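You operate a simulated robot arm through the tools that you are given. There is no shell and no other tool. Be economical: measure what you need, move in short steps, check, and stop when the job is done.

Carry out the task below with a simulated robot arm. There is one attempt and no reset: what you move stays moved.

Task
Put things in order on the top of the tea chest. At the end: the gold brass key stands where the brown jar stood; the purple bottle (marked "Hair Oil") stands where the red battery stood; the brown jar stands on top of the grey stone; the red battery from the top of the tea chest stands where the gold brass key stood; whatever was shut is shut again. Leave all else as you found it, and nothing knocked over.

Only the result counts: the job must be done as asked and must still hold three seconds after the hand-in. Knocking over, shifting, dropping, spilling or breaking anything else fails it.

Robot
A 6-joint arm with a two-finger parallel gripper, fixed in place. Base frame: the origin is at the foot of the arm, x ahead of it, y to its left, z up; the work surface is at about z = 0.8. Lengths are in m, angles in degrees, forces in N, time in s.
With the tool pointing down near the work surface it reaches from about 0.24 to 0.64 m from the base axis. Its first joint turns from -66.0 to 66.0 degrees. Payload 2.7 kg.
Tool frame: the origin (TCP) lies between the finger pads and is the grasp point; the fingertips stand 0.023 m ahead of it; z points along the fingers, y is the line along which they close. Largest opening 0.094 m; finger width 0.038, thickness 0.01; the body of the gripper, 0.054 by 0.096 m, starts 0.039 m behind the TCP.
Orientation is told as [roll, pitch, yaw] about the base's x, y, z axes, in that order, counted from this pose: with the fingers straight down and closing along the base's y, the tool's x points along the base's -x, its y along +y and its z along -z.

Tools
- The arm moves only by the tool play_rows. Its argument "plan" is text: rows parted by semicolons, each of 6 numbers parted by spaces: the shift along the tool's x, y, z in m, then the turn, a rotation vector about the tool's x, y, z in rad. In form: dx dy dz rx ry rz; .... A call has 1 to 10 rows; each row shifts and turns the commanded pose from where the row before left it, along the tool's axes as they then stand. "hand" is the gripper command, from -1 (shut) to 1 (fully open), values between in proportion, set as the call begins (left out, the last holds). Each row takes 0.2 s and may step no farther than 0.05 m and 8.6 degrees from the row before; otherwise, or with a gripper value out of range, the whole call is refused. Where a pose cannot be reached the arm comes as near as it can. A force on the tool above 40 N (or 10 N above the force at the start of the call, whichever is more), or a blocked arm, ends the call early, and 0.2 s more pass. The fingers move at their own pace (about 0.045 m/s each) and stop on an object; they squeeze with about 40 N. The grip force told is the motor's: it shows also when the fingers shut on nothing. Time passes only in rows, and 0.2 s behind the last, so rows that do not move let the fingers close. It gives the time, the measured TCP pose, the force on the tool (base axes), the opening and the grip force at its end, in the units of the frame above (readings bear some noise).
- Cameras (640 x 400 px; columns grow to the right, rows downward): "scene" is fixed at [0.0786, -0.437, 1.3977]; the picture's right is [0.73, -0.68, 0.00], its down [-0.43, -0.46, -0.77] and it looks along [0.53, 0.56, -0.63] (base axes); focal length 323 px, centre (320, 200). "wrist" rides on the gripper at [0.087, 0.016, -0.074] in the tool frame; the picture's right is [-0.18, 0.98, 0.00], its down [-0.58, -0.11, -0.81] and it looks along [-0.79, -0.15, 0.59] (tool axes); focal length 243 px, centre (320, 200). There is no depth. A picture from a camera that has moved, and an enlarged one, comes with that camera's place and axes in the base frame and with its lens.
- snapshot(camera): a new picture of that camera. The clock stands still meanwhile.
- zoom(camera, box): a new picture of the part [left, top, right, bottom] of that camera's present view, enlarged. The clock stands still meanwhile.
- hand_in(): hands the job in; it is judged then, once.

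Go step by step. Nothing tells you positions but the pictures and the camera data: compare them with the known pose of the tool, close in by small moves and look again before you grip or let go. The budget is 120 turns and 64 pictures, counting those below and the enlarged ones. Unless the task says otherwise, let go and move clear before handing in, and close with one line.

The tools are called after "Request:" as name(argument=value, ...) on one line, values as JSON. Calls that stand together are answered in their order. play_rows: Moves the arm, as the interface text tells. Its arguments: {"type":"object","properties":{"plan":{"type":"string"},"hand":{"type":"number"}},"required":["plan"]} The other tools are called the same way: snapshot (camera) takes a picture; zoom (camera, box) takes an enlarged picture of a part of a camera's view; hand_in () hands the job in.

At the start:

```text
clock: 0.0
tool_pos: [0.3764, 0.0802, 1.1231]
tool_rot: [0.1, 0.1, 0.1]
force: [-0.1, -0.4, 0.9]
finger_gap: 0.094
finger_force: 0.0
```

scene: 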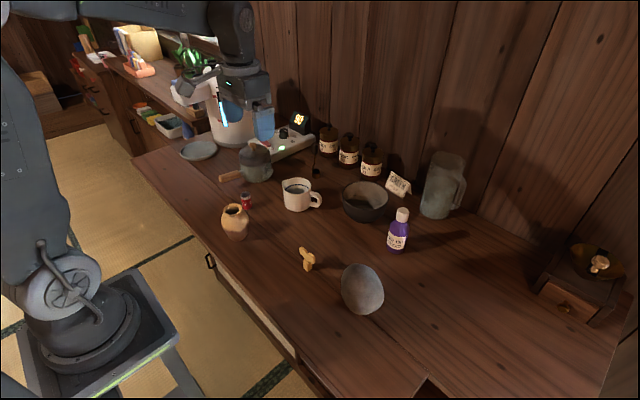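
wrist: 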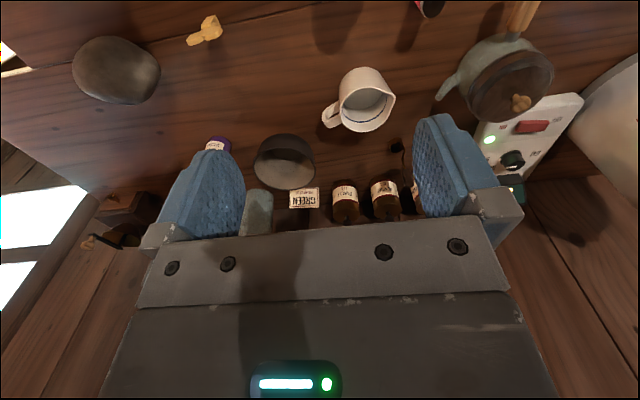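

I see the jar, battery, key, stone and bottle on the tea chest. I'll enlarge the relevant part to measure them.

Request:
zoom(camera="scene", box=[200, 170, 300, 270])

Request:
zoom(camera="scene", box=[280, 190, 440, 330])

```text
4.00 times, centred on (250, 220) of scene
camera zoom: at [0.0786, -0.437, 1.3977], right [0.73, -0.68, 0.0], down [-0.43, -0.46, -0.77], along [0.53, 0.56, -0.63], focal length 1292 px, centre (600, 120)
```

zoom: 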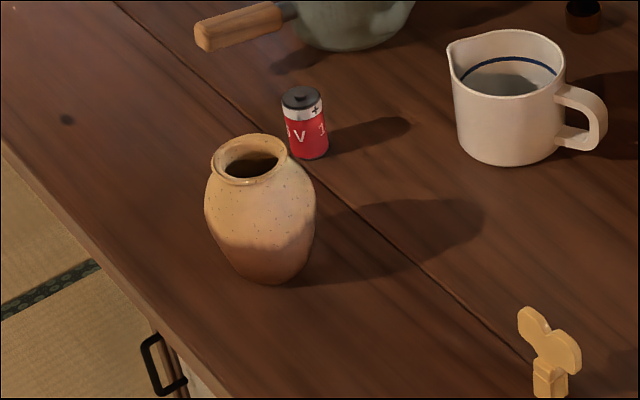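

```text
2.86 times, centred on (360, 260) of scene
camera zoom: at [0.0786, -0.437, 1.3977], right [0.73, -0.68, 0.0], down [-0.43, -0.46, -0.77], along [0.53, 0.56, -0.63], focal length 923 px, centre (206, 29)
```

zoom: 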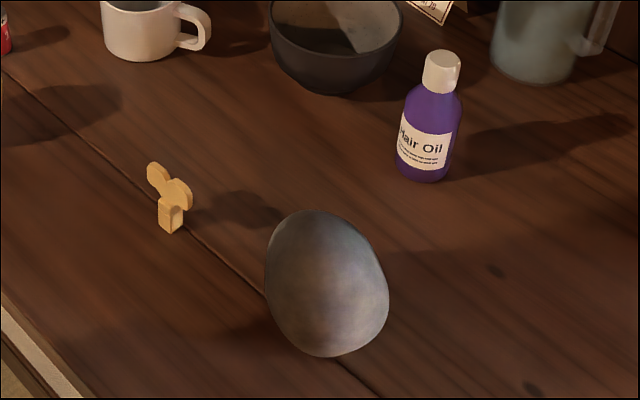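

The jar is near (0.32, 0.13), the battery near (0.41, 0.21), the key near (0.39, -0.07), the stone near (0.42, -0.21) and the bottle near (0.58, -0.17). Next I move the wrist camera to look at the stone and key more closely.

Request:
play_rows(plan="0.0152 -0.0386 0.0176 0 0 0;0.0152 -0.0386 0.0176 0 0 0;0.0152 -0.0386 0.0176 0 0 0;0.0152 -0.0386 0.0176 0 0 0;0.0152 -0.0386 0.0176 0 0 0;0.0152 -0.0386 0.0176 0 0 0;0.0152 -0.0386 0.0176 0 0 0;0 0 0 0 0 0;0 0 0 0 0 0", hand=1)

Request:
snapshot(camera="wrist")

Request:
zoom(camera="scene", box=[290, 240, 330, 275])

```text
clock: 2.0
tool_pos: [0.2702, -0.1893, 1.002]
tool_rot: [0.0, 0.0, 0.1]
force: [0.0, -0.6, -0.1]
finger_gap: 0.094
finger_force: 0.0
```

```text
59 pictures are left
camera wrist: at [0.1811, -0.175, 1.0751], right [0.18, 0.98, 0.0], down [0.58, -0.11, 0.81], along [0.79, -0.15, -0.59], focal length 243 px, centre (320, 200)
```

wrist: 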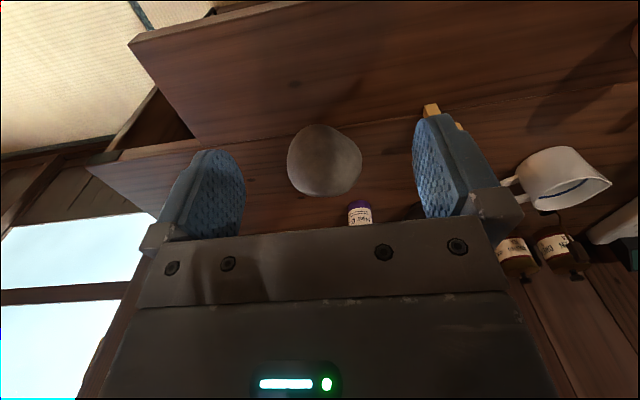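

```text
11.43 times, centred on (310, 258) of scene
camera zoom: at [0.0786, -0.437, 1.3977], right [0.73, -0.68, 0.0], down [-0.43, -0.46, -0.77], along [0.53, 0.56, -0.63], focal length 3692 px, centre (434, -457)
```

zoom: 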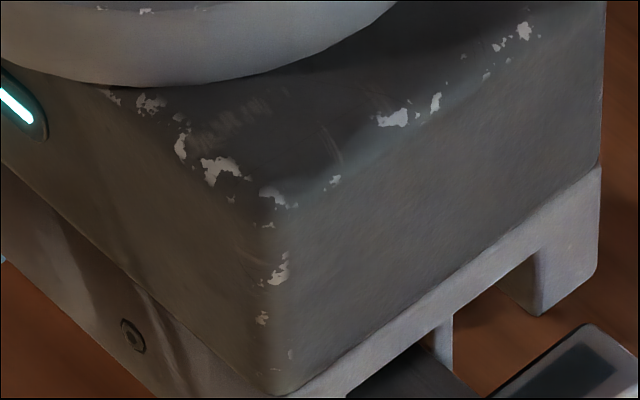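

The stone is about 0.09 wide and rounded, and its height is unclear. I lower and tilt the wrist camera for a side view of it.

Request:
play_rows(plan="0 0 0.034 0 0 0;0 0 0.034 0 0 0;0 0 0.034 0 0 0;0 0 0 0 -0.131 0;0 0 0 0 -0.131 0;0 0 0 0 -0.131 0;0 0 0 0 -0.131 0;0 0 0 0 0 0")

Request:
snapshot(camera="wrist")

```text
clock: 3.8
tool_pos: [0.2692, -0.1902, 0.8977]
tool_rot: [0.0, -30.1, 0.0]
force: [-0.3, 0.4, 0.2]
finger_gap: 0.0943
finger_force: 0.1
```

```text
57 pictures are left
camera wrist: at [0.1558, -0.1747, 0.9183], right [0.16, 0.98, 0.09], down [0.1, -0.11, 0.99], along [0.98, -0.15, -0.11], focal length 243 px, centre (320, 200)
```

wrist: 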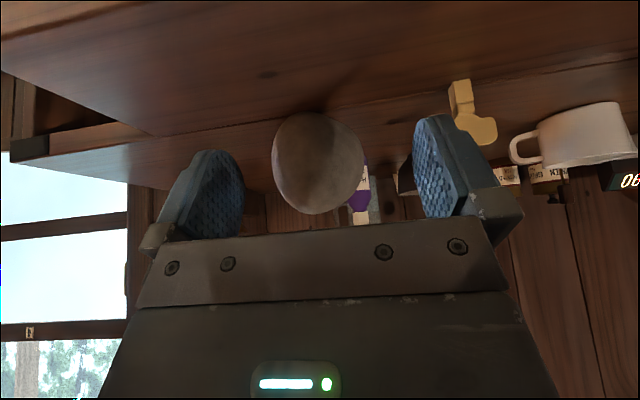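

The stone is about 0.10 tall. I enlarge it to judge its top.

Request:
zoom(camera="wrist", box=[260, 100, 380, 225])

Request:
zoom(camera="wrist", box=[430, 60, 520, 160])

```text
3.20 times, centred on (320, 162) of wrist
camera zoom: at [0.1558, -0.1747, 0.9183], right [0.16, 0.98, 0.09], down [0.1, -0.11, 0.99], along [0.98, -0.15, -0.11], focal length 776 px, centre (320, 320)
```

zoom: 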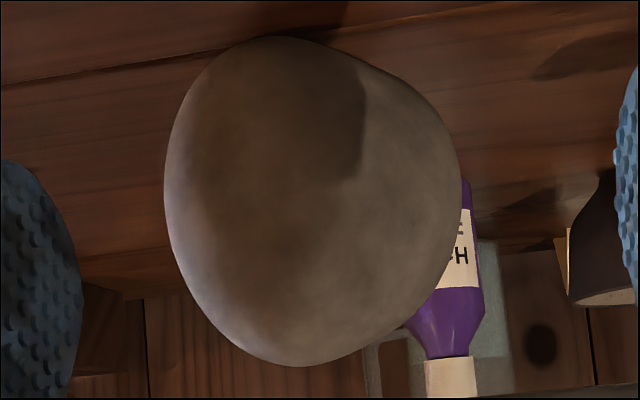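

```text
4.00 times, centred on (475, 110) of wrist
camera zoom: at [0.1558, -0.1747, 0.9183], right [0.16, 0.98, 0.09], down [0.1, -0.11, 0.99], along [0.98, -0.15, -0.11], focal length 970 px, centre (-300, 560)
```

zoom: 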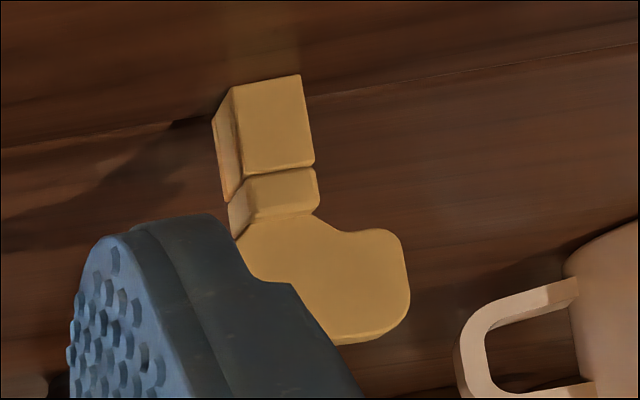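

The stone is egg-like with an off-centre top. I look at it from the scene camera too.

Request:
zoom(camera="scene", box=[310, 240, 410, 330])

```text
4.44 times, centred on (360, 285) of scene
camera zoom: at [0.0786, -0.437, 1.3977], right [0.73, -0.68, 0.0], down [-0.43, -0.46, -0.77], along [0.53, 0.56, -0.63], focal length 1436 px, centre (142, -178)
```

zoom: 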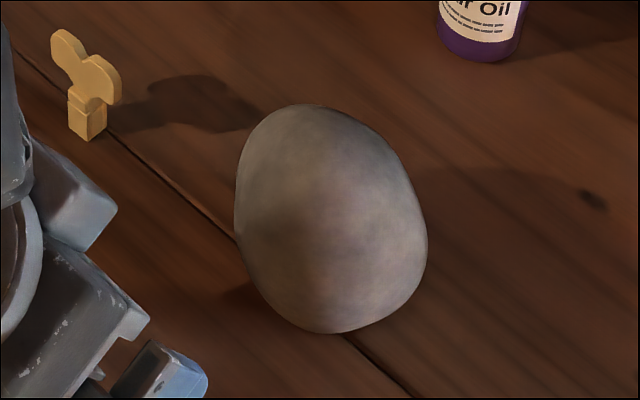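

I need the top point in the other direction too, so I take a second side view turned 45°.

Request:
play_rows(plan="-0.0247 0.04 0.0073 0 0 0;-0.0247 0.04 0.0073 0 0 0;0 0 0 0.0654 0 0.1134;0 0 0 0.0654 0 0.1134;0 0 0 0.0654 0 0.1134;0 0 0 0.0654 0 0.1134;0 0 0 0.0654 0 0.1134;0 0 0 0.0654 0 0.1134;0 0 0 0 0 0;0 0 0 0 0 0")

Request:
snapshot(camera="wrist")

```text
clock: 6.0
tool_pos: [0.2457, -0.1966, 0.8875]
tool_rot: [0.7, -30.0, -42.2]
force: [0.1, -0.1, -0.9]
finger_gap: 0.0938
finger_force: 0.1
out of reach, approached as far as the arm can: row 5, 6, 7, 8
```

```text
53 pictures are left
camera wrist: at [0.1721, -0.1109, 0.908], right [0.77, 0.63, 0.1], down [0.0, -0.16, 0.99], along [0.63, -0.76, -0.12], focal length 243 px, centre (320, 200)
```

wrist: 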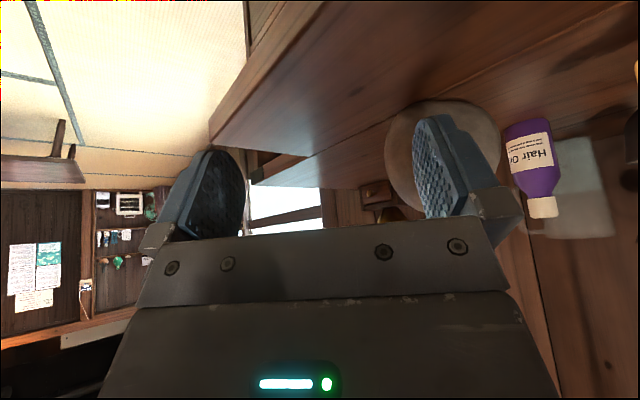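

The arm could not turn that way there. I untilt and raise it to a more comfortable place.

Request:
play_rows(plan="0 0 -0.04 0 0 0;0 0 -0.04 0 0.131 0;0 0 0 0 0.131 0;0 0 0 0 0.131 0;0 0 0 0 0.131 0;0 0 0 0 0 0")

```text
clock: 7.4
tool_pos: [0.1985, -0.166, 0.8953]
tool_rot: [4.4, -21.0, -42.0]
force: [-0.3, -0.1, -0.3]
finger_gap: 0.0938
finger_force: 0.1
out of reach, approached as far as the arm can: row 2, 3, 4, 5
```

Request:
play_rows(plan="-0.026 0.023 -0.02 0 0 0;-0.026 0.023 -0.02 0 0 0;-0.026 0.023 -0.02 0 0 0;-0.026 0.023 -0.02 0 0 0;0 0 0 0 0 0")

```text
clock: 8.6
tool_pos: [0.3036, -0.1668, 1.0015]
tool_rot: [4.5, -21.0, -42.0]
force: [-0.2, -0.1, -0.5]
finger_gap: 0.0939
finger_force: 0.1
out of reach, approached as far as the arm can: row 1, 2
```

Request:
play_rows(plan="0.0187 0.0247 0.0142 0 0 0;0.0187 0.0247 0.0142 0 0 0;0.0187 0.0247 0.0142 0 0 0;0 0 0 0 0 0")

Request:
snapshot(camera="wrist")

```text
clock: 9.6
tool_pos: [0.3252, -0.0809, 0.947]
tool_rot: [4.4, -20.8, -41.9]
force: [0.1, 0.1, -0.4]
finger_gap: 0.094
finger_force: 0.1
```

```text
52 pictures are left
camera wrist: at [0.2517, -0.002, 0.9863], right [0.76, 0.63, 0.14], down [0.08, -0.3, 0.95], along [0.64, -0.72, -0.28], focal length 243 px, centre (320, 200)
```

wrist: 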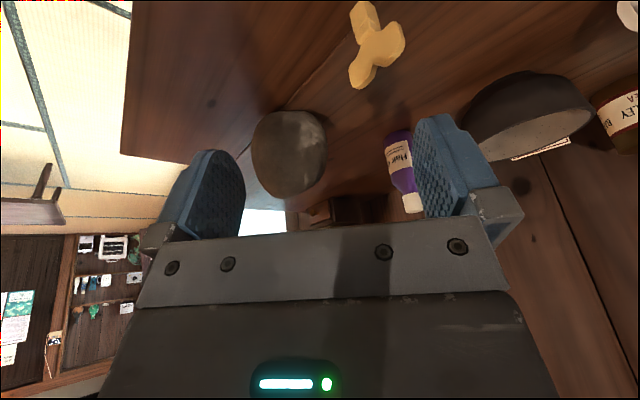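

Request:
zoom(camera="wrist", box=[235, 95, 345, 205])

Request:
zoom(camera="wrist", box=[330, 0, 430, 100])

```text
3.64 times, centred on (290, 150) of wrist
camera zoom: at [0.2517, -0.002, 0.9863], right [0.76, 0.63, 0.14], down [0.08, -0.3, 0.95], along [0.64, -0.72, -0.28], focal length 882 px, centre (429, 382)
```

zoom: 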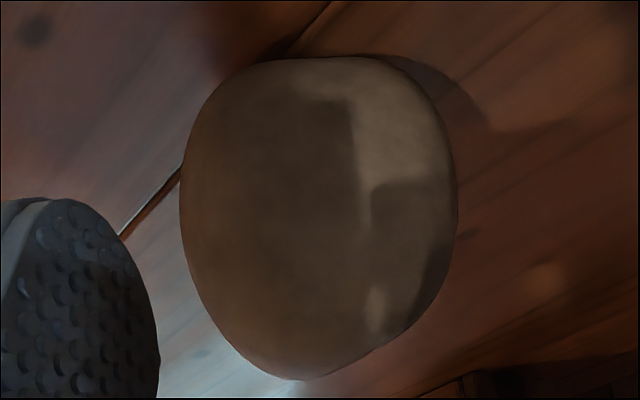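

```text
4.00 times, centred on (380, 50) of wrist
camera zoom: at [0.2517, -0.002, 0.9863], right [0.76, 0.63, 0.14], down [0.08, -0.3, 0.95], along [0.64, -0.72, -0.28], focal length 970 px, centre (80, 800)
```

zoom: 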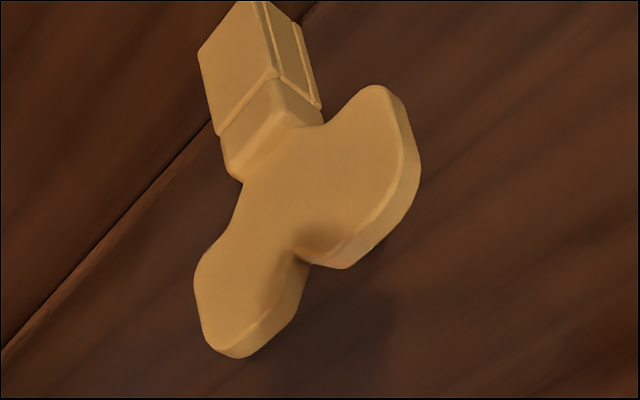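

The stone's top seems to be near (0.395, -0.219, 0.905). I enlarge the outline there to judge its curvature.

Request:
zoom(camera="wrist", box=[268, 175, 318, 206])

```text
12.80 times, centred on (293, 190) of wrist
camera zoom: at [0.2517, -0.002, 0.9863], right [0.76, 0.63, 0.14], down [0.08, -0.3, 0.95], along [0.64, -0.72, -0.28], focal length 3106 px, centre (666, 322)
```

zoom: 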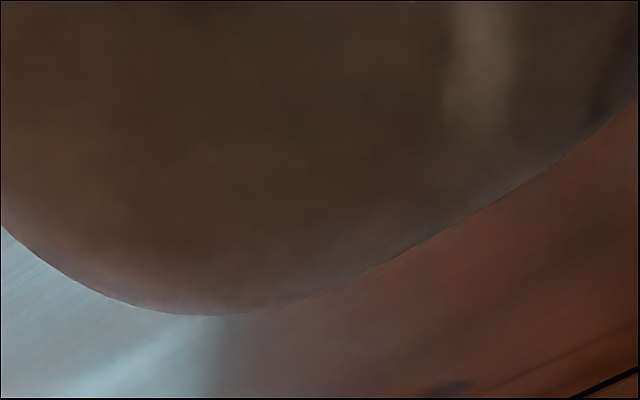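

The egg-shaped stone has a tight top curve. Before deciding, I check whether other things, such as the grey disc near the kettle, could be meant.

Request:
zoom(camera="scene", box=[130, 90, 290, 190])

Request:
zoom(camera="scene", box=[300, 110, 480, 222])

```text
4.00 times, centred on (210, 140) of scene
camera zoom: at [0.0786, -0.437, 1.3977], right [0.73, -0.68, 0.0], down [-0.43, -0.46, -0.77], along [0.53, 0.56, -0.63], focal length 1292 px, centre (760, 440)
```

zoom: 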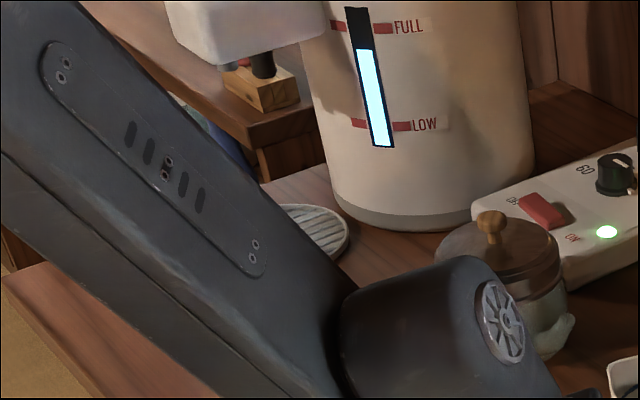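

```text
3.56 times, centred on (390, 166) of scene
camera zoom: at [0.0786, -0.437, 1.3977], right [0.73, -0.68, 0.0], down [-0.43, -0.46, -0.77], along [0.53, 0.56, -0.63], focal length 1149 px, centre (71, 321)
```

zoom: 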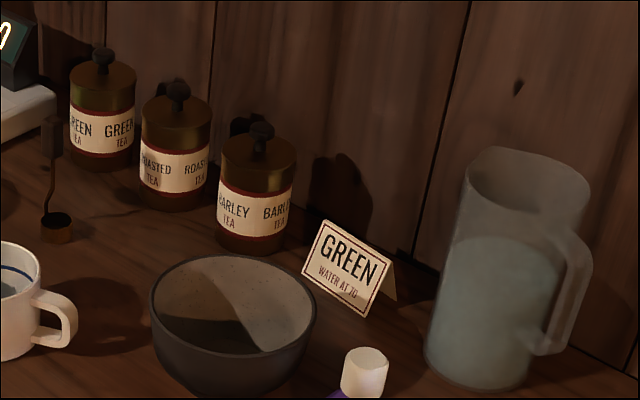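

The disc is a drip grate, so the egg-like lump is the grey stone. I set the tool upright again and rise, then go look at the jar.

Request:
play_rows(plan="0 0 0 0.0768 0 0;0 0 0 0 0.121 0;0 0 0 0 0.121 0;0 0 0 0 0.121 0;0 0 -0.012 0 0 -0.1219;0 0 -0.012 0 0 -0.1219;0 0 -0.012 0 0 -0.1219;0 0 -0.012 0 0 -0.1219;0 0 -0.012 0 0 -0.1219;0 0 -0.012 0 0 -0.1219")

Request:
play_rows(plan="0 0.04 0 0 0 0;0 0.04 0 0 0 0;0 0.04 0 0 0 0;0.01 0.04 0 0 0 0;0.02 0.04 0 0 0 0;0.03 0.01 0 0 0 0;0 0 0 0 0 0")

Request:
snapshot(camera="wrist")

```text
clock: 11.8
tool_pos: [0.3268, -0.081, 1.0182]
tool_rot: [-0.1, -0.1, 0.1]
force: [-0.6, 0.4, -0.3]
finger_gap: 0.0939
finger_force: 0.1
```

```text
clock: 13.4
tool_pos: [0.2638, 0.1289, 1.0195]
tool_rot: [-0.2, 0.0, -0.3]
force: [-0.1, -0.7, 0.6]
finger_gap: 0.0939
finger_force: 0.1
```

```text
46 pictures are left
camera wrist: at [0.1771, 0.1437, 1.0935], right [0.19, 0.98, 0.0], down [0.58, -0.11, 0.81], along [0.79, -0.15, -0.59], focal length 243 px, centre (320, 200)
```

wrist: 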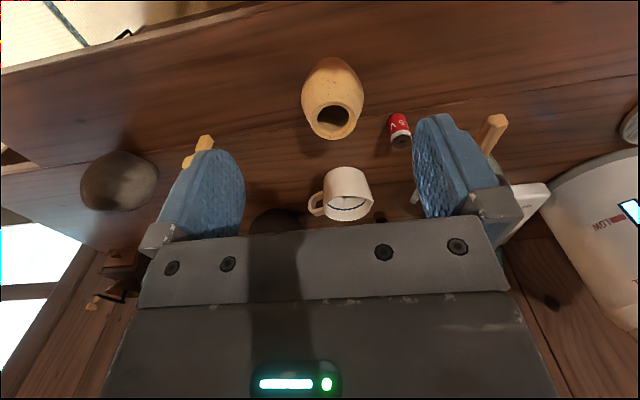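

The jar's centre measures about (0.316, 0.131). I go above it and check before descending.

Request:
play_rows(plan="-0.026 0.001 0.02 0 0 0;-0.026 0.001 0.02 0 0 0;0 0 0.03 0 0 0;0 0 0 0 0 0;0 0 0 0 0 0")

Request:
snapshot(camera="wrist")

Request:
snapshot(camera="scene")

```text
clock: 14.6
tool_pos: [0.318, 0.1273, 0.9494]
tool_rot: [-0.1, -0.1, -0.2]
force: [0.0, -0.3, -0.6]
finger_gap: 0.0941
finger_force: 0.2
```

```text
45 pictures are left
camera wrist: at [0.2309, 0.1434, 1.0238], right [0.19, 0.98, 0.0], down [0.58, -0.11, 0.81], along [0.79, -0.15, -0.59], focal length 243 px, centre (320, 200)
```

wrist: 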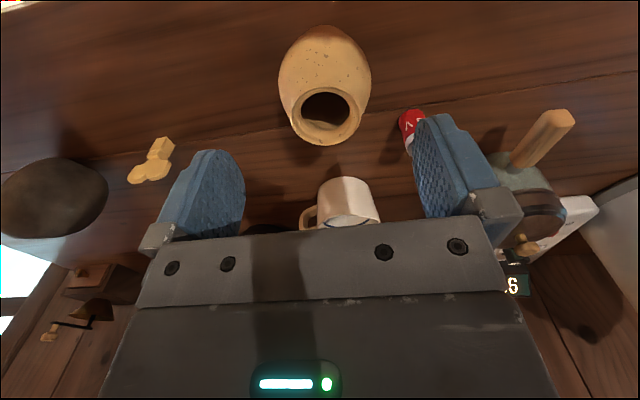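

```text
44 pictures are left
```

scene: 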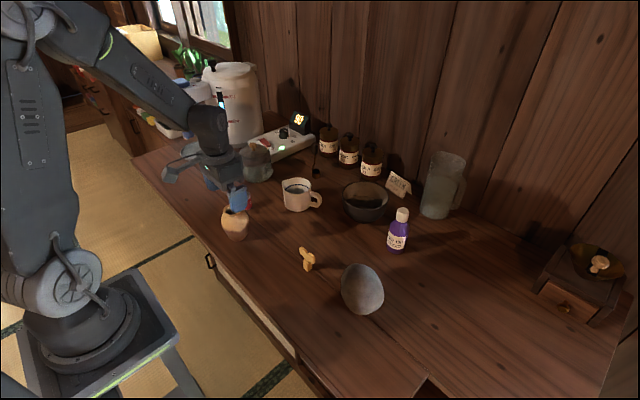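

The mouth centre is at (0.3135, 0.131). I correct by a few millimetres, descend around the belly and close.

Request:
play_rows(plan="0.0045 0.0035 0 0 0 0;0 0 0.028 0 0 0;0 0 0.028 0 0 0;0 0 0.028 0 0 0;0 0 0 0 0 0")

Request:
zoom(camera="scene", box=[190, 150, 290, 250])

```text
clock: 15.8
tool_pos: [0.3128, 0.1312, 0.8615]
tool_rot: [-0.1, -0.1, -0.2]
force: [-0.1, -0.4, 0.7]
finger_gap: 0.0937
finger_force: 0.1
```

```text
4.00 times, centred on (240, 200) of scene
camera zoom: at [0.0786, -0.437, 1.3977], right [0.73, -0.68, 0.0], down [-0.43, -0.46, -0.77], along [0.53, 0.56, -0.63], focal length 1292 px, centre (640, 200)
```

zoom: 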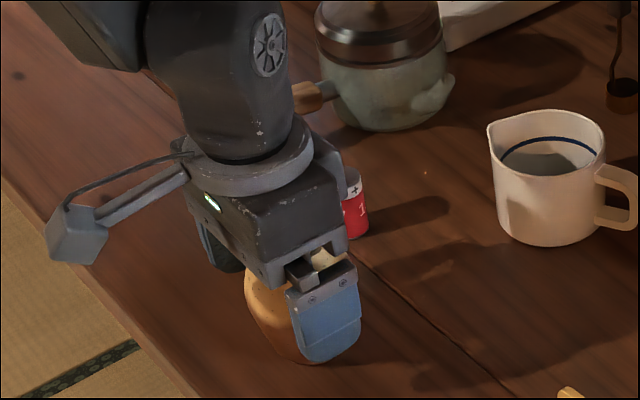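

The fingers straddle the jar, so I close on it.

Request:
play_rows(plan="0 0 0 0 0 0;0 0 0 0 0 0;0 0 0 0 0 0;0 0 0 0 0 0", hand=-1)

Request:
play_rows(plan="0 0 -0.02 0 0 0;0 0 -0.03 0 0 0;0 0 -0.04 0 0 0;0 0 -0.04 0 0 0;0 0 -0.03 0 0 0;0 0 0 0 0 0")

Request:
zoom(camera="scene", box=[180, 110, 300, 230])

```text
clock: 16.8
tool_pos: [0.3128, 0.1323, 0.8632]
tool_rot: [-0.1, 0.0, -0.2]
force: [-0.7, 0.4, 0.8]
finger_gap: 0.0659
finger_force: 40.3
```

```text
clock: 18.2
tool_pos: [0.3149, 0.133, 1.0251]
tool_rot: [0.0, 0.0, -0.1]
force: [-0.7, 0.0, -1.5]
finger_gap: 0.0658
finger_force: 39.7
```

```text
3.33 times, centred on (240, 170) of scene
camera zoom: at [0.0786, -0.437, 1.3977], right [0.73, -0.68, 0.0], down [-0.43, -0.46, -0.77], along [0.53, 0.56, -0.63], focal length 1077 px, centre (587, 300)
```

zoom: 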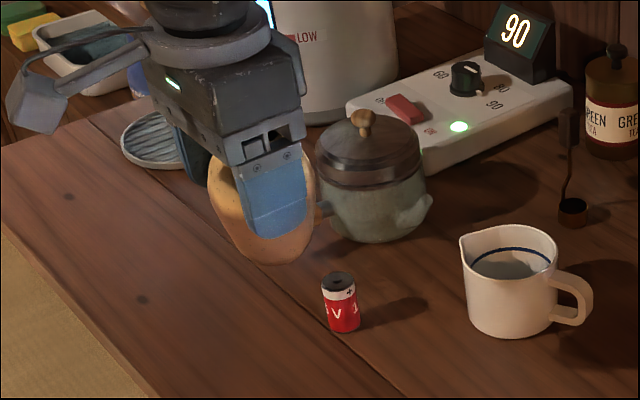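

The jar is lifted and its spot is noted as (0.313, 0.132). I carry it above the stone's top.

Request:
play_rows(plan="-0.0089 -0.0391 0 0 0 0;-0.0089 -0.0391 0 0 0 0;-0.0089 -0.0391 0 0 0 0;-0.0089 -0.0391 0 0 0 0;-0.0089 -0.0391 0 0 0 0;-0.0089 -0.0391 0 0 0 0;-0.0089 -0.0391 0 0 0 0;-0.0089 -0.0391 0 0 0 0;-0.0089 -0.0391 0 0 0 0;0 0 0 0 0 0")

Request:
zoom(camera="scene", box=[270, 160, 430, 330])

Request:
snapshot(camera="wrist")

```text
clock: 20.4
tool_pos: [0.3941, -0.22, 1.023]
tool_rot: [-0.1, 0.0, -0.1]
force: [0.0, 0.3, -2.3]
finger_gap: 0.066
finger_force: 39.9
```

```text
2.35 times, centred on (350, 245) of scene
camera zoom: at [0.0786, -0.4371, 1.3977], right [0.73, -0.68, 0.0], down [-0.43, -0.46, -0.77], along [0.53, 0.56, -0.63], focal length 760 px, centre (249, 94)
```

zoom: 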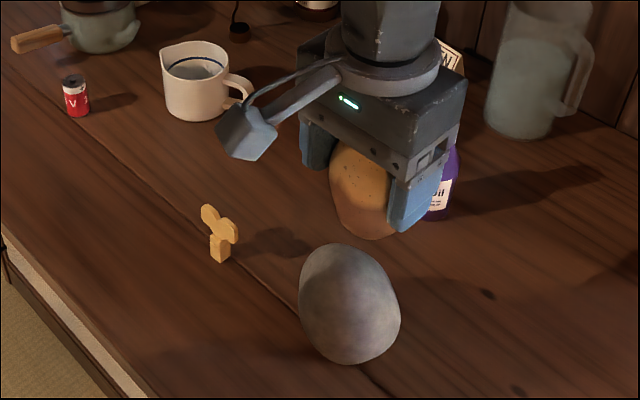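

```text
40 pictures are left
camera wrist: at [0.3066, -0.2049, 1.0977], right [0.19, 0.98, 0.0], down [0.58, -0.11, 0.81], along [0.79, -0.15, -0.59], focal length 243 px, centre (320, 200)
```

wrist: 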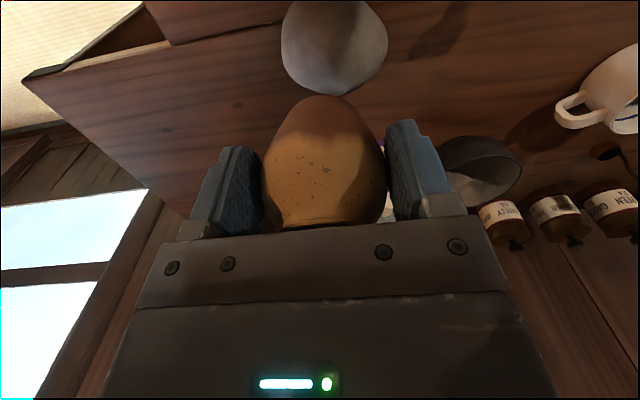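

The jar is above the stone; I lower it to just before contact and check in both views.

Request:
play_rows(plan="0 0 0.02 0 0 0;0 0 0.02 0 0 0;0 0 0.008 0 0 0;0 0 0 0 0 0")

Request:
zoom(camera="scene", box=[310, 190, 420, 320])

Request:
zoom(camera="wrist", box=[240, 0, 400, 150])

```text
clock: 21.4
tool_pos: [0.3951, -0.2196, 0.9769]
tool_rot: [-0.1, -0.1, -0.2]
force: [-0.7, 0.6, -3.0]
finger_gap: 0.0658
finger_force: 39.9
```

```text
3.08 times, centred on (365, 255) of scene
camera zoom: at [0.0786, -0.437, 1.3977], right [0.73, -0.68, 0.0], down [-0.43, -0.46, -0.77], along [0.53, 0.56, -0.63], focal length 994 px, centre (182, 31)
```

zoom: 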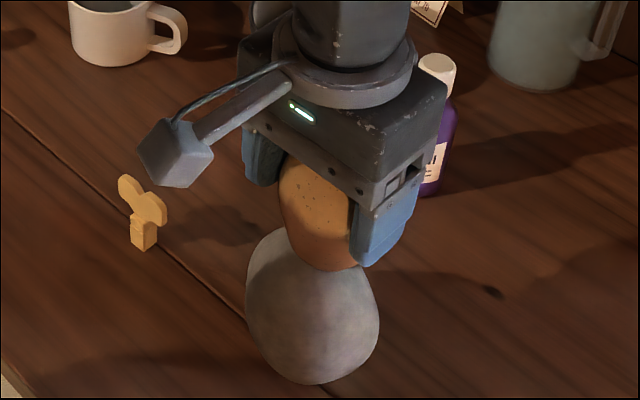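

```text
2.67 times, centred on (320, 75) of wrist
camera zoom: at [0.3068, -0.2032, 1.0506], right [0.19, 0.98, 0.0], down [0.58, -0.11, 0.81], along [0.79, -0.15, -0.59], focal length 647 px, centre (320, 533)
```

zoom: 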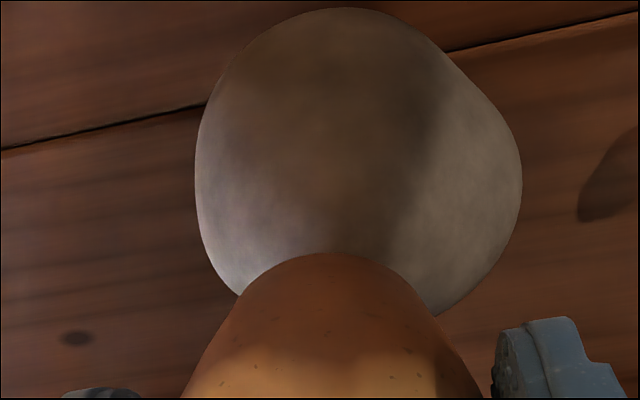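

Slightly above contact still; I lower in 2 mm rows until the force shows touch.

Request:
play_rows(plan="0 0 0.002 0 0 0;0 0 0.002 0 0 0;0 0 0.002 0 0 0;0 0 0 0 0 0")

```text
clock: 22.4
tool_pos: [0.3947, -0.2175, 0.9709]
tool_rot: [-0.1, 0.0, -0.2]
force: [0.6, 0.7, -2.5]
finger_gap: 0.066
finger_force: 39.9
```

Request:
play_rows(plan="0 0 0.0015 0 0 0;0 0 0.0015 0 0 0;0 0 0 0 0 0")

```text
clock: 23.2
tool_pos: [0.3927, -0.2186, 0.9677]
tool_rot: [-0.1, -0.1, -0.2]
force: [1.0, 2.7, 6.8]
finger_gap: 0.0661
finger_force: 39.9
```

Contact at about z 0.968, with a small sideways push toward +y that hints the true top lies a bit further to -y. I probe beside it.

Request:
play_rows(plan="0 0 -0.005 0 0 0;0 -0.008 0 0 0 0;0 0 0.003 0 0 0;0 0 0.001 0 0 0;0 0 0.001 0 0 0;0 0 0 0 0 0")

```text
clock: 24.6
tool_pos: [0.393, -0.2275, 0.9684]
tool_rot: [0.0, -0.1, -0.1]
force: [-1.3, -0.8, 1.0]
finger_gap: 0.0661
finger_force: 40.2
```

Request:
play_rows(plan="0 0 0.0007 0 0 0;0 0 0 0 0 0")

Request:
play_rows(plan="0 0 -0.005 0 0 0;0 -0.008 0 0 0 0;0 0 0.004 0 0 0;0 0 0.0009 0 0 0;0 0 0 0 0 0")

```text
clock: 25.2
tool_pos: [0.3933, -0.2262, 0.9685]
tool_rot: [0.0, 0.0, -0.3]
force: [-2.7, 2.7, 10.0]
finger_gap: 0.0659
finger_force: 39.2
```

```text
clock: 26.4
tool_pos: [0.393, -0.2341, 0.9679]
tool_rot: [-0.2, -0.2, -0.1]
force: [-0.2, -4.1, 5.9]
finger_gap: 0.0658
finger_force: 40.2
```

Contact height falls slightly toward -y, so I probe on the +y side as well.

Request:
play_rows(plan="0 0 -0.0056 0 0 0;0 0.024 0 0 0 0;0 0 0.003 0 0 0;0 0 0.001 0 0 0;0 0 0.001 0 0 0;0 0 0 0 0 0")

Request:
play_rows(plan="0 0 -0.005 0 0 0;0 0.008 0 0 0 0;0 0 0.003 0 0 0;0 0 0.001 0 0 0;0 0 0.001 0 0 0;0 0 0 0 0 0")

```text
clock: 27.8
tool_pos: [0.3924, -0.2107, 0.9684]
tool_rot: [-0.1, 0.0, -0.2]
force: [-2.7, 2.6, 4.9]
finger_gap: 0.0661
finger_force: 40.5
```

```text
clock: 29.2
tool_pos: [0.3935, -0.2014, 0.9687]
tool_rot: [-0.1, -0.1, -0.2]
force: [0.7, 0.0, -0.9]
finger_gap: 0.0657
finger_force: 39.6
```

The profile is symmetric about y ≈ -0.217, agreeing with the visual estimate. Now the same probing in x.

Request:
play_rows(plan="0 0 -0.005 0 0 0;-0.014 -0.015 0 0 0 0;0 0 0.003 0 0 0;0 0 0.001 0 0 0;0 0 0.001 0 0 0;0 0 0 0 0 0")

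Request:
play_rows(plan="0 0 -0.005 0 0 0;0.028 0 0 0 0 0;0 0 0.003 0 0 0;0 0 0.001 0 0 0;0 0 0.001 0 0 0;0 0 0 0 0 0")

```text
clock: 30.6
tool_pos: [0.4081, -0.2168, 0.968]
tool_rot: [0.0, -0.1, -0.2]
force: [-3.0, 2.1, 14.4]
finger_gap: 0.0662
finger_force: 40.0
```

```text
clock: 32.0
tool_pos: [0.3787, -0.2185, 0.9687]
tool_rot: [-0.2, -0.1, -0.2]
force: [-5.5, -1.7, 17.2]
finger_gap: 0.0659
finger_force: 40.5
```

Request:
play_rows(plan="0 0 -0.005 0 0 0;-0.014 0 0 0 0 0;0 0 0.003 0 0 0;0 0 0.001 0 0 0;0 0 0.001 0 0 0;0 0 0 0 0 0")

Request:
zoom(camera="scene", box=[320, 200, 400, 320])

Request:
zoom(camera="wrist", box=[200, 20, 440, 240])

```text
clock: 33.4
tool_pos: [0.3923, -0.2184, 0.9685]
tool_rot: [0.0, 0.0, -0.2]
force: [-0.2, -0.5, -2.6]
finger_gap: 0.0657
finger_force: 40.3
```

```text
3.33 times, centred on (360, 260) of scene
camera zoom: at [0.0786, -0.437, 1.3977], right [0.73, -0.68, 0.0], down [-0.43, -0.46, -0.77], along [0.53, 0.56, -0.63], focal length 1077 px, centre (187, 0)
```

zoom: 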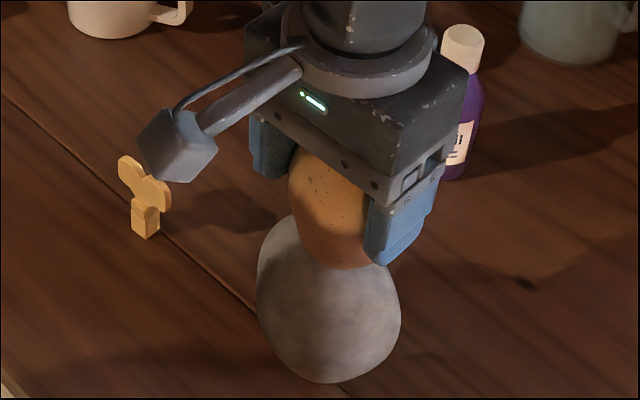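

```text
1.82 times, centred on (320, 130) of wrist
camera zoom: at [0.3056, -0.2025, 1.0428], right [0.19, 0.98, 0.0], down [0.58, -0.11, 0.81], along [0.79, -0.15, -0.59], focal length 441 px, centre (320, 327)
```

zoom: 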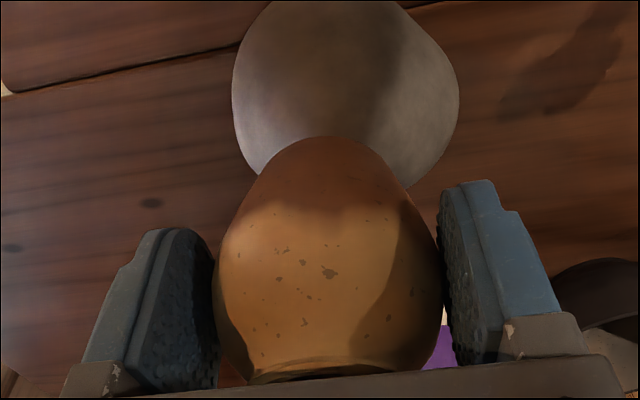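

The jar slipped about a millimetre in the grip, but the stone has not moved. I lower gently at the best point (0.393, -0.217) to contact again.

Request:
play_rows(plan="0 0 0.0007 0 0 0;0 0 0 0 0 0")

```text
clock: 34.0
tool_pos: [0.3929, -0.2173, 0.9683]
tool_rot: [-0.2, -0.2, -0.2]
force: [-2.2, 0.5, 2.9]
finger_gap: 0.0656
finger_force: 40.1
```

Touching with a few newtons. I loosen the fingers by about a millimetre per side and look whether the jar keeps still.

Request:
play_rows(plan="0 0 0 0 0 0", hand=0.45)

Request:
zoom(camera="wrist", box=[200, 20, 440, 240])

```text
clock: 34.4
tool_pos: [0.3935, -0.2175, 0.9675]
tool_rot: [-0.1, -0.1, -0.1]
force: [0.0, 0.0, -0.4]
finger_gap: 0.0684
finger_force: 0.1
```

```text
1.82 times, centred on (320, 130) of wrist
camera zoom: at [0.3062, -0.2026, 1.0419], right [0.19, 0.98, 0.0], down [0.58, -0.11, 0.81], along [0.79, -0.15, -0.59], focal length 441 px, centre (320, 327)
```

zoom: 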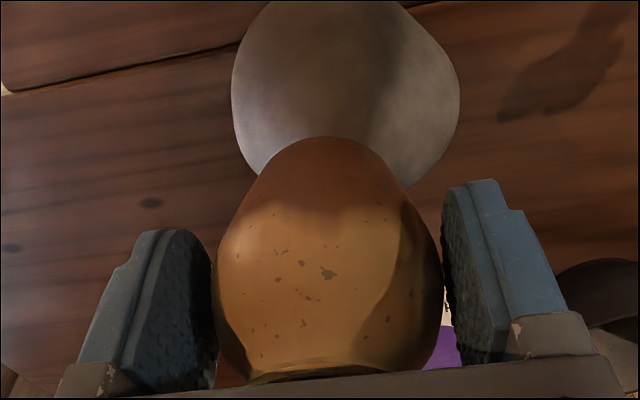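

The jar stands on its own between the loose fingers. I wait a second to check that it holds.

Request:
play_rows(plan="0 0 0 0 0 0;0 0 0 0 0 0;0 0 0 0 0 0;0 0 0 0 0 0;0 0 0 0 0 0;0 0 0 0 0 0;0 0 0 0 0 0;0 0 0 0 0 0")

Request:
zoom(camera="wrist", box=[200, 20, 440, 240])

```text
clock: 36.2
tool_pos: [0.3937, -0.217, 0.9675]
tool_rot: [-0.2, 0.1, -0.2]
force: [-0.4, 0.4, -0.2]
finger_gap: 0.0682
finger_force: 0.1
```

```text
1.82 times, centred on (320, 130) of wrist
camera zoom: at [0.3061, -0.2026, 1.0419], right [0.19, 0.98, 0.0], down [0.58, -0.11, 0.81], along [0.79, -0.15, -0.59], focal length 441 px, centre (320, 327)
```

zoom: 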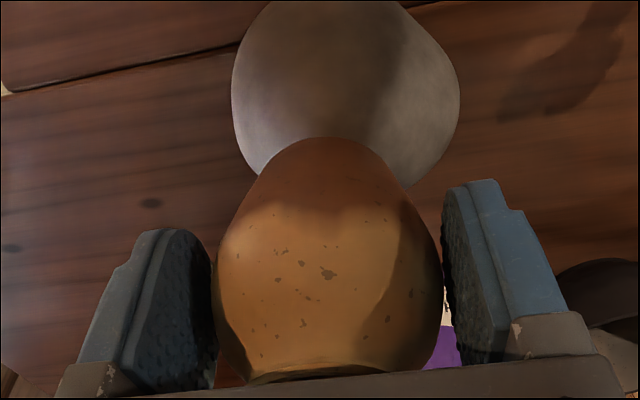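

It is perfectly still. I open fully and rise straight up.

Request:
play_rows(plan="0 0 0 0 0 0;0 0 0 0 0 0;0 0 -0.01 0 0 0;0 0 -0.02 0 0 0;0 0 -0.03 0 0 0;0 0 -0.04 0 0 0;0 0 -0.03 0 0 0;0 0 0 0 0 0", hand=1)

Request:
zoom(camera="scene", box=[280, 160, 440, 330])

```text
clock: 38.0
tool_pos: [0.3924, -0.2159, 1.0986]
tool_rot: [-0.1, -0.1, -0.2]
force: [-0.3, -0.7, 0.9]
finger_gap: 0.094
finger_force: 0.0
```

```text
2.35 times, centred on (360, 245) of scene
camera zoom: at [0.0786, -0.437, 1.3977], right [0.73, -0.68, 0.0], down [-0.43, -0.46, -0.77], along [0.53, 0.56, -0.63], focal length 760 px, centre (226, 94)
```

zoom: 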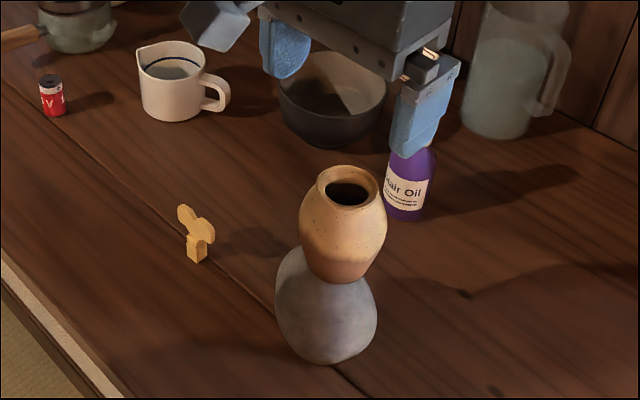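

The jar stands on the stone. Now the key: I go look at it with the wrist camera.

Request:
play_rows(plan="0.01 0.035 0 0 0 0;0.02 0.035 0 0 0 0;0.03 0.035 0 0 0 0;0.03 0.035 0 0 0 0;0 0 0.04 0 0 0;0 0 0.04 0 0 0;0 0 0.04 0 0 0;0 0 0 0 0 0")

Request:
snapshot(camera="wrist")

Request:
zoom(camera="wrist", box=[270, 60, 390, 200])

```text
clock: 39.8
tool_pos: [0.3038, -0.0752, 0.9762]
tool_rot: [-0.1, -0.1, -0.1]
force: [0.0, 0.2, -0.1]
finger_gap: 0.0941
finger_force: 0.1
```

```text
32 pictures are left
camera wrist: at [0.2159, -0.0604, 1.0505], right [0.19, 0.98, 0.0], down [0.58, -0.11, 0.81], along [0.79, -0.15, -0.59], focal length 243 px, centre (320, 200)
```

wrist: 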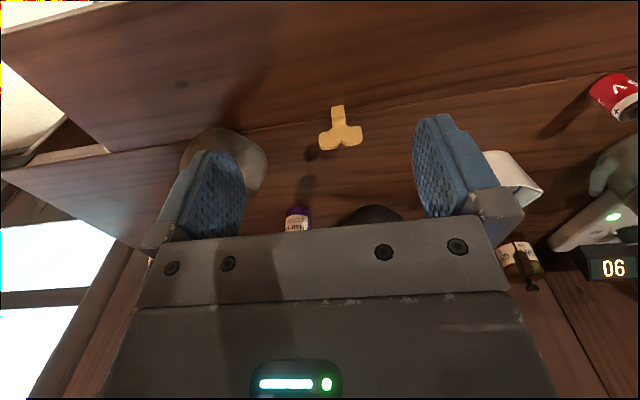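

```text
2.86 times, centred on (330, 130) of wrist
camera zoom: at [0.2159, -0.0604, 1.0505], right [0.19, 0.98, 0.0], down [0.58, -0.11, 0.81], along [0.79, -0.15, -0.59], focal length 693 px, centre (291, 400)
```

zoom: 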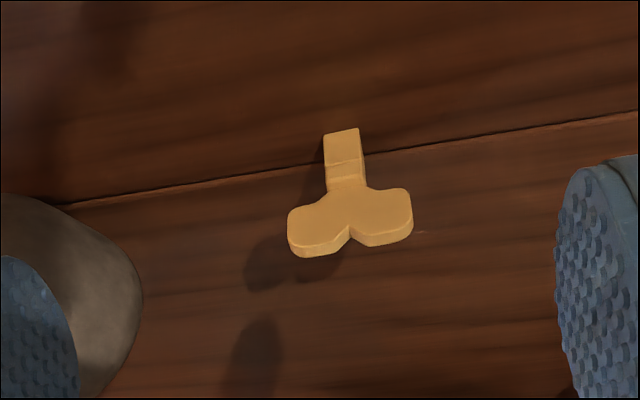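

The key stands at about (0.384, -0.070), its wings across y turned about 8°. I turn the tool to match and hover just above it.

Request:
play_rows(plan="0 0 0 0 0 -0.134;-0.04 -0.0026 0 0 0 0;-0.0402 -0.0027 0 0 0 0;0 0 0.035 0 0 0;0 0 0.038 0 0 0;0 0 0 0 0 0")

Request:
zoom(camera="wrist", box=[220, 0, 420, 180])

Request:
zoom(camera="scene", box=[270, 200, 350, 290])

```text
clock: 41.2
tool_pos: [0.381, -0.0707, 0.9024]
tool_rot: [-0.1, -0.2, 7.5]
force: [0.8, -0.1, 1.0]
finger_gap: 0.0938
finger_force: 0.0
```

```text
2.22 times, centred on (320, 90) of wrist
camera zoom: at [0.2918, -0.0675, 0.978], right [0.05, 1.0, 0.0], down [0.59, -0.03, 0.81], along [0.81, -0.04, -0.59], focal length 539 px, centre (320, 444)
```

zoom: 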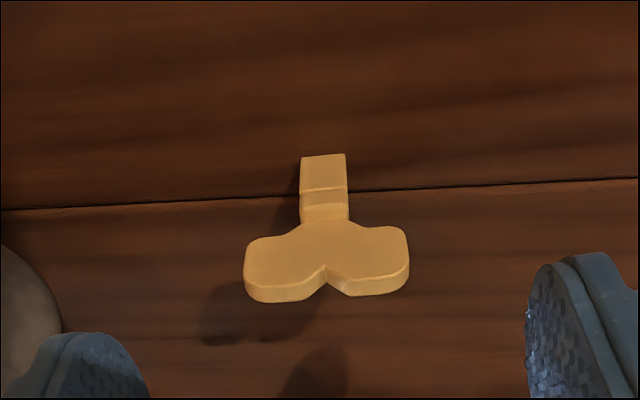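

```text
4.44 times, centred on (310, 245) of scene
camera zoom: at [0.0786, -0.437, 1.3977], right [0.73, -0.68, 0.0], down [-0.43, -0.46, -0.77], along [0.53, 0.56, -0.63], focal length 1436 px, centre (364, 0)
```

zoom: 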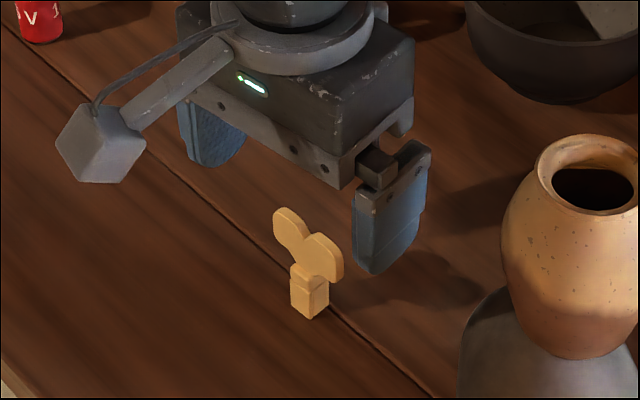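

The key is centred between the fingers. I descend to wing height and close.

Request:
play_rows(plan="-0.003 0 0.02 0 0 0;0 0 0.02 0 0 0;0 0 0.016 0 0 0;0 0 0 0 0 0")

Request:
play_rows(plan="0 0 0 0 0 0;0 0 0 0 0 0;0 0 0 0 0 0;0 0 0 0 0 0", hand=-0.6)

Request:
snapshot(camera="wrist")

```text
clock: 42.2
tool_pos: [0.3865, -0.0717, 0.8485]
tool_rot: [-0.1, -0.1, 7.4]
force: [-0.6, 0.6, -1.1]
finger_gap: 0.0938
finger_force: 0.0
```

```text
clock: 43.2
tool_pos: [0.3852, -0.0707, 0.8475]
tool_rot: [-0.2, 0.0, 7.5]
force: [0.2, 0.0, 0.4]
finger_gap: 0.0453
finger_force: 39.4
```

```text
28 pictures are left
camera wrist: at [0.2977, -0.0674, 0.9221], right [0.05, 1.0, 0.0], down [0.59, -0.03, 0.81], along [0.81, -0.04, -0.59], focal length 243 px, centre (320, 200)
```

wrist: 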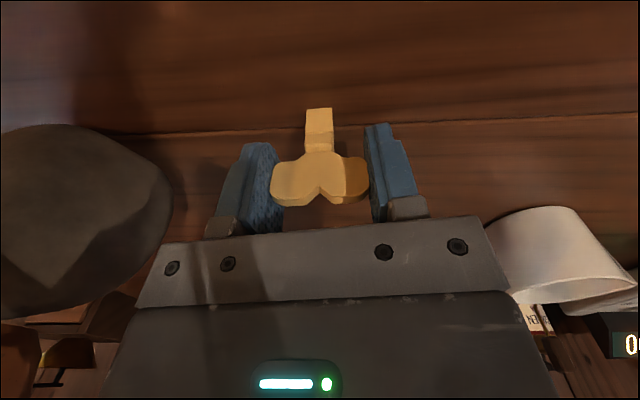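

Gripped. I lift the key and carry it over the jar's old spot.

Request:
play_rows(plan="0 0 -0.025 0 0 0;0 0 -0.035 0 0 0;0.0089 0.042 0 0 0 0;0.0089 0.042 0 0 0 0;0.0089 0.042 0 0 0 0;0.0089 0.042 0 0 0 0;0.0089 0.042 0 0 0 0;0 0 0 0 0 0")

Request:
zoom(camera="wrist", box=[220, 40, 420, 220])

```text
clock: 45.0
tool_pos: [0.3149, 0.1275, 0.9075]
tool_rot: [0.0, 0.0, 7.5]
force: [-0.7, 0.1, -0.4]
finger_gap: 0.0451
finger_force: 41.0
```

```text
2.22 times, centred on (320, 130) of wrist
camera zoom: at [0.2252, 0.1314, 0.9815], right [0.05, 1.0, 0.0], down [0.59, -0.03, 0.81], along [0.81, -0.04, -0.59], focal length 539 px, centre (320, 356)
```

zoom: 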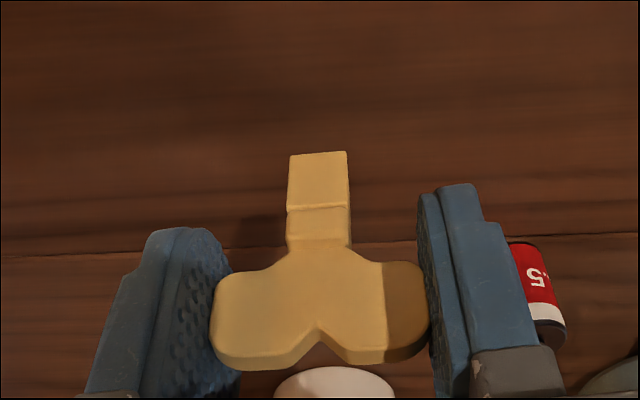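

Request:
play_rows(plan="0 0 0.02 0 0 0;0 0 0.02 0 0 0;0 0 0.015 0 0 0;0 0 0 0 0 0;0 0 0 0 0 0")

```text
clock: 46.2
tool_pos: [0.3155, 0.1289, 0.8538]
tool_rot: [-0.1, 0.0, 7.5]
force: [0.3, -0.5, 0.4]
finger_gap: 0.045
finger_force: 40.8
```

Request:
play_rows(plan="0.0016 0.003 0 0 0 0;0 0 0.003 0 0 0;0 0 0.001 0 0 0;0 0 0.001 0 0 0;0 0 0 0 0 0")

```text
clock: 47.4
tool_pos: [0.3134, 0.1327, 0.8484]
tool_rot: [-0.1, 0.0, 7.5]
force: [-0.3, -0.5, 0.2]
finger_gap: 0.0453
finger_force: 40.5
```

Request:
play_rows(plan="0 0 0.0007 0 0 0;0 0 0 0 0 0")

```text
clock: 48.0
tool_pos: [0.314, 0.1343, 0.8483]
tool_rot: [-0.1, -0.2, 7.6]
force: [-2.1, -3.9, 15.1]
finger_gap: 0.0448
finger_force: 40.4
```

The foot touches the table. I ease off half a millimetre and loosen slightly.

Request:
play_rows(plan="0 0 -0.0006 0 0 0;0 0 0 0 0 0")

Request:
play_rows(plan="0 0 0 0 0 0;0 0 0 0 0 0", hand=0.05)

Request:
zoom(camera="wrist", box=[220, 40, 420, 220])

```text
clock: 48.6
tool_pos: [0.315, 0.1335, 0.8483]
tool_rot: [-0.2, -0.2, 7.6]
force: [0.5, -2.7, 11.1]
finger_gap: 0.045
finger_force: 40.2
```

```text
clock: 49.2
tool_pos: [0.3133, 0.133, 0.8473]
tool_rot: [-0.1, 0.0, 7.5]
force: [-0.1, -0.1, -0.1]
finger_gap: 0.0493
finger_force: 0.0
```

```text
2.22 times, centred on (320, 130) of wrist
camera zoom: at [0.2248, 0.1371, 0.9219], right [0.05, 1.0, 0.0], down [0.59, -0.03, 0.81], along [0.81, -0.04, -0.59], focal length 539 px, centre (320, 356)
```

zoom: 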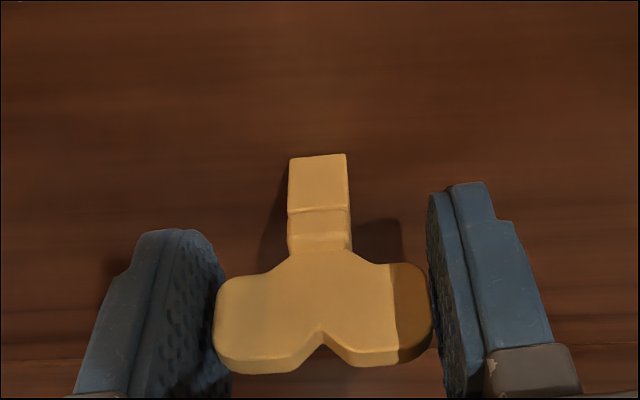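

The key stands. I open, rise, turn straight and move toward the battery.

Request:
play_rows(plan="0 0 0 0 0 0;0 0 0 0 0 0;0 0 -0.02 0 0 0;0 0 -0.04 0 0 0;0 0 -0.04 0 0 0;0 0 -0.04 0 0 0.131;-0.005 0.035 0 0 0 0;-0.005 0.035 0 0 0 0;0 0 0 0 0 0", hand=1)

Request:
snapshot(camera="wrist")

Request:
zoom(camera="scene", box=[200, 170, 320, 260])

```text
clock: 51.2
tool_pos: [0.3243, 0.2039, 0.9842]
tool_rot: [0.0, 0.0, 0.0]
force: [0.7, 0.3, 0.1]
finger_gap: 0.094
finger_force: 0.0
```

```text
25 pictures are left
camera wrist: at [0.2367, 0.2187, 1.0584], right [0.18, 0.98, 0.0], down [0.58, -0.11, 0.81], along [0.79, -0.15, -0.59], focal length 243 px, centre (320, 200)
```

wrist: 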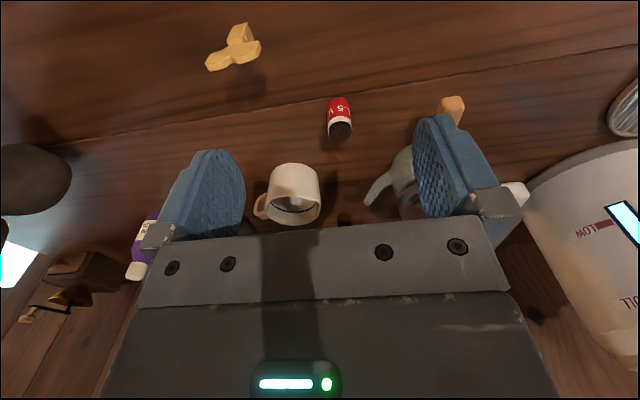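

```text
4.44 times, centred on (260, 215) of scene
camera zoom: at [0.0786, -0.437, 1.3977], right [0.73, -0.68, 0.0], down [-0.43, -0.46, -0.77], along [0.53, 0.56, -0.63], focal length 1436 px, centre (587, 133)
```

zoom: 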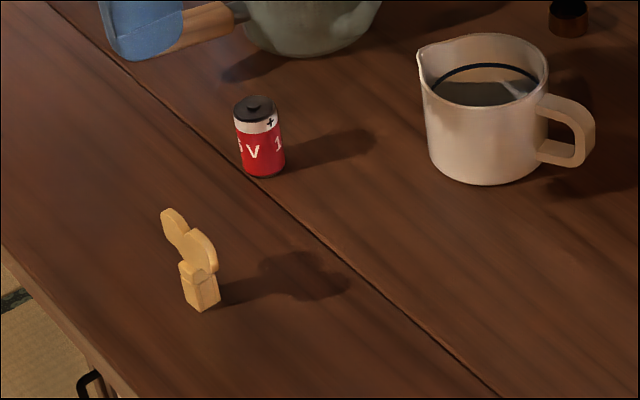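

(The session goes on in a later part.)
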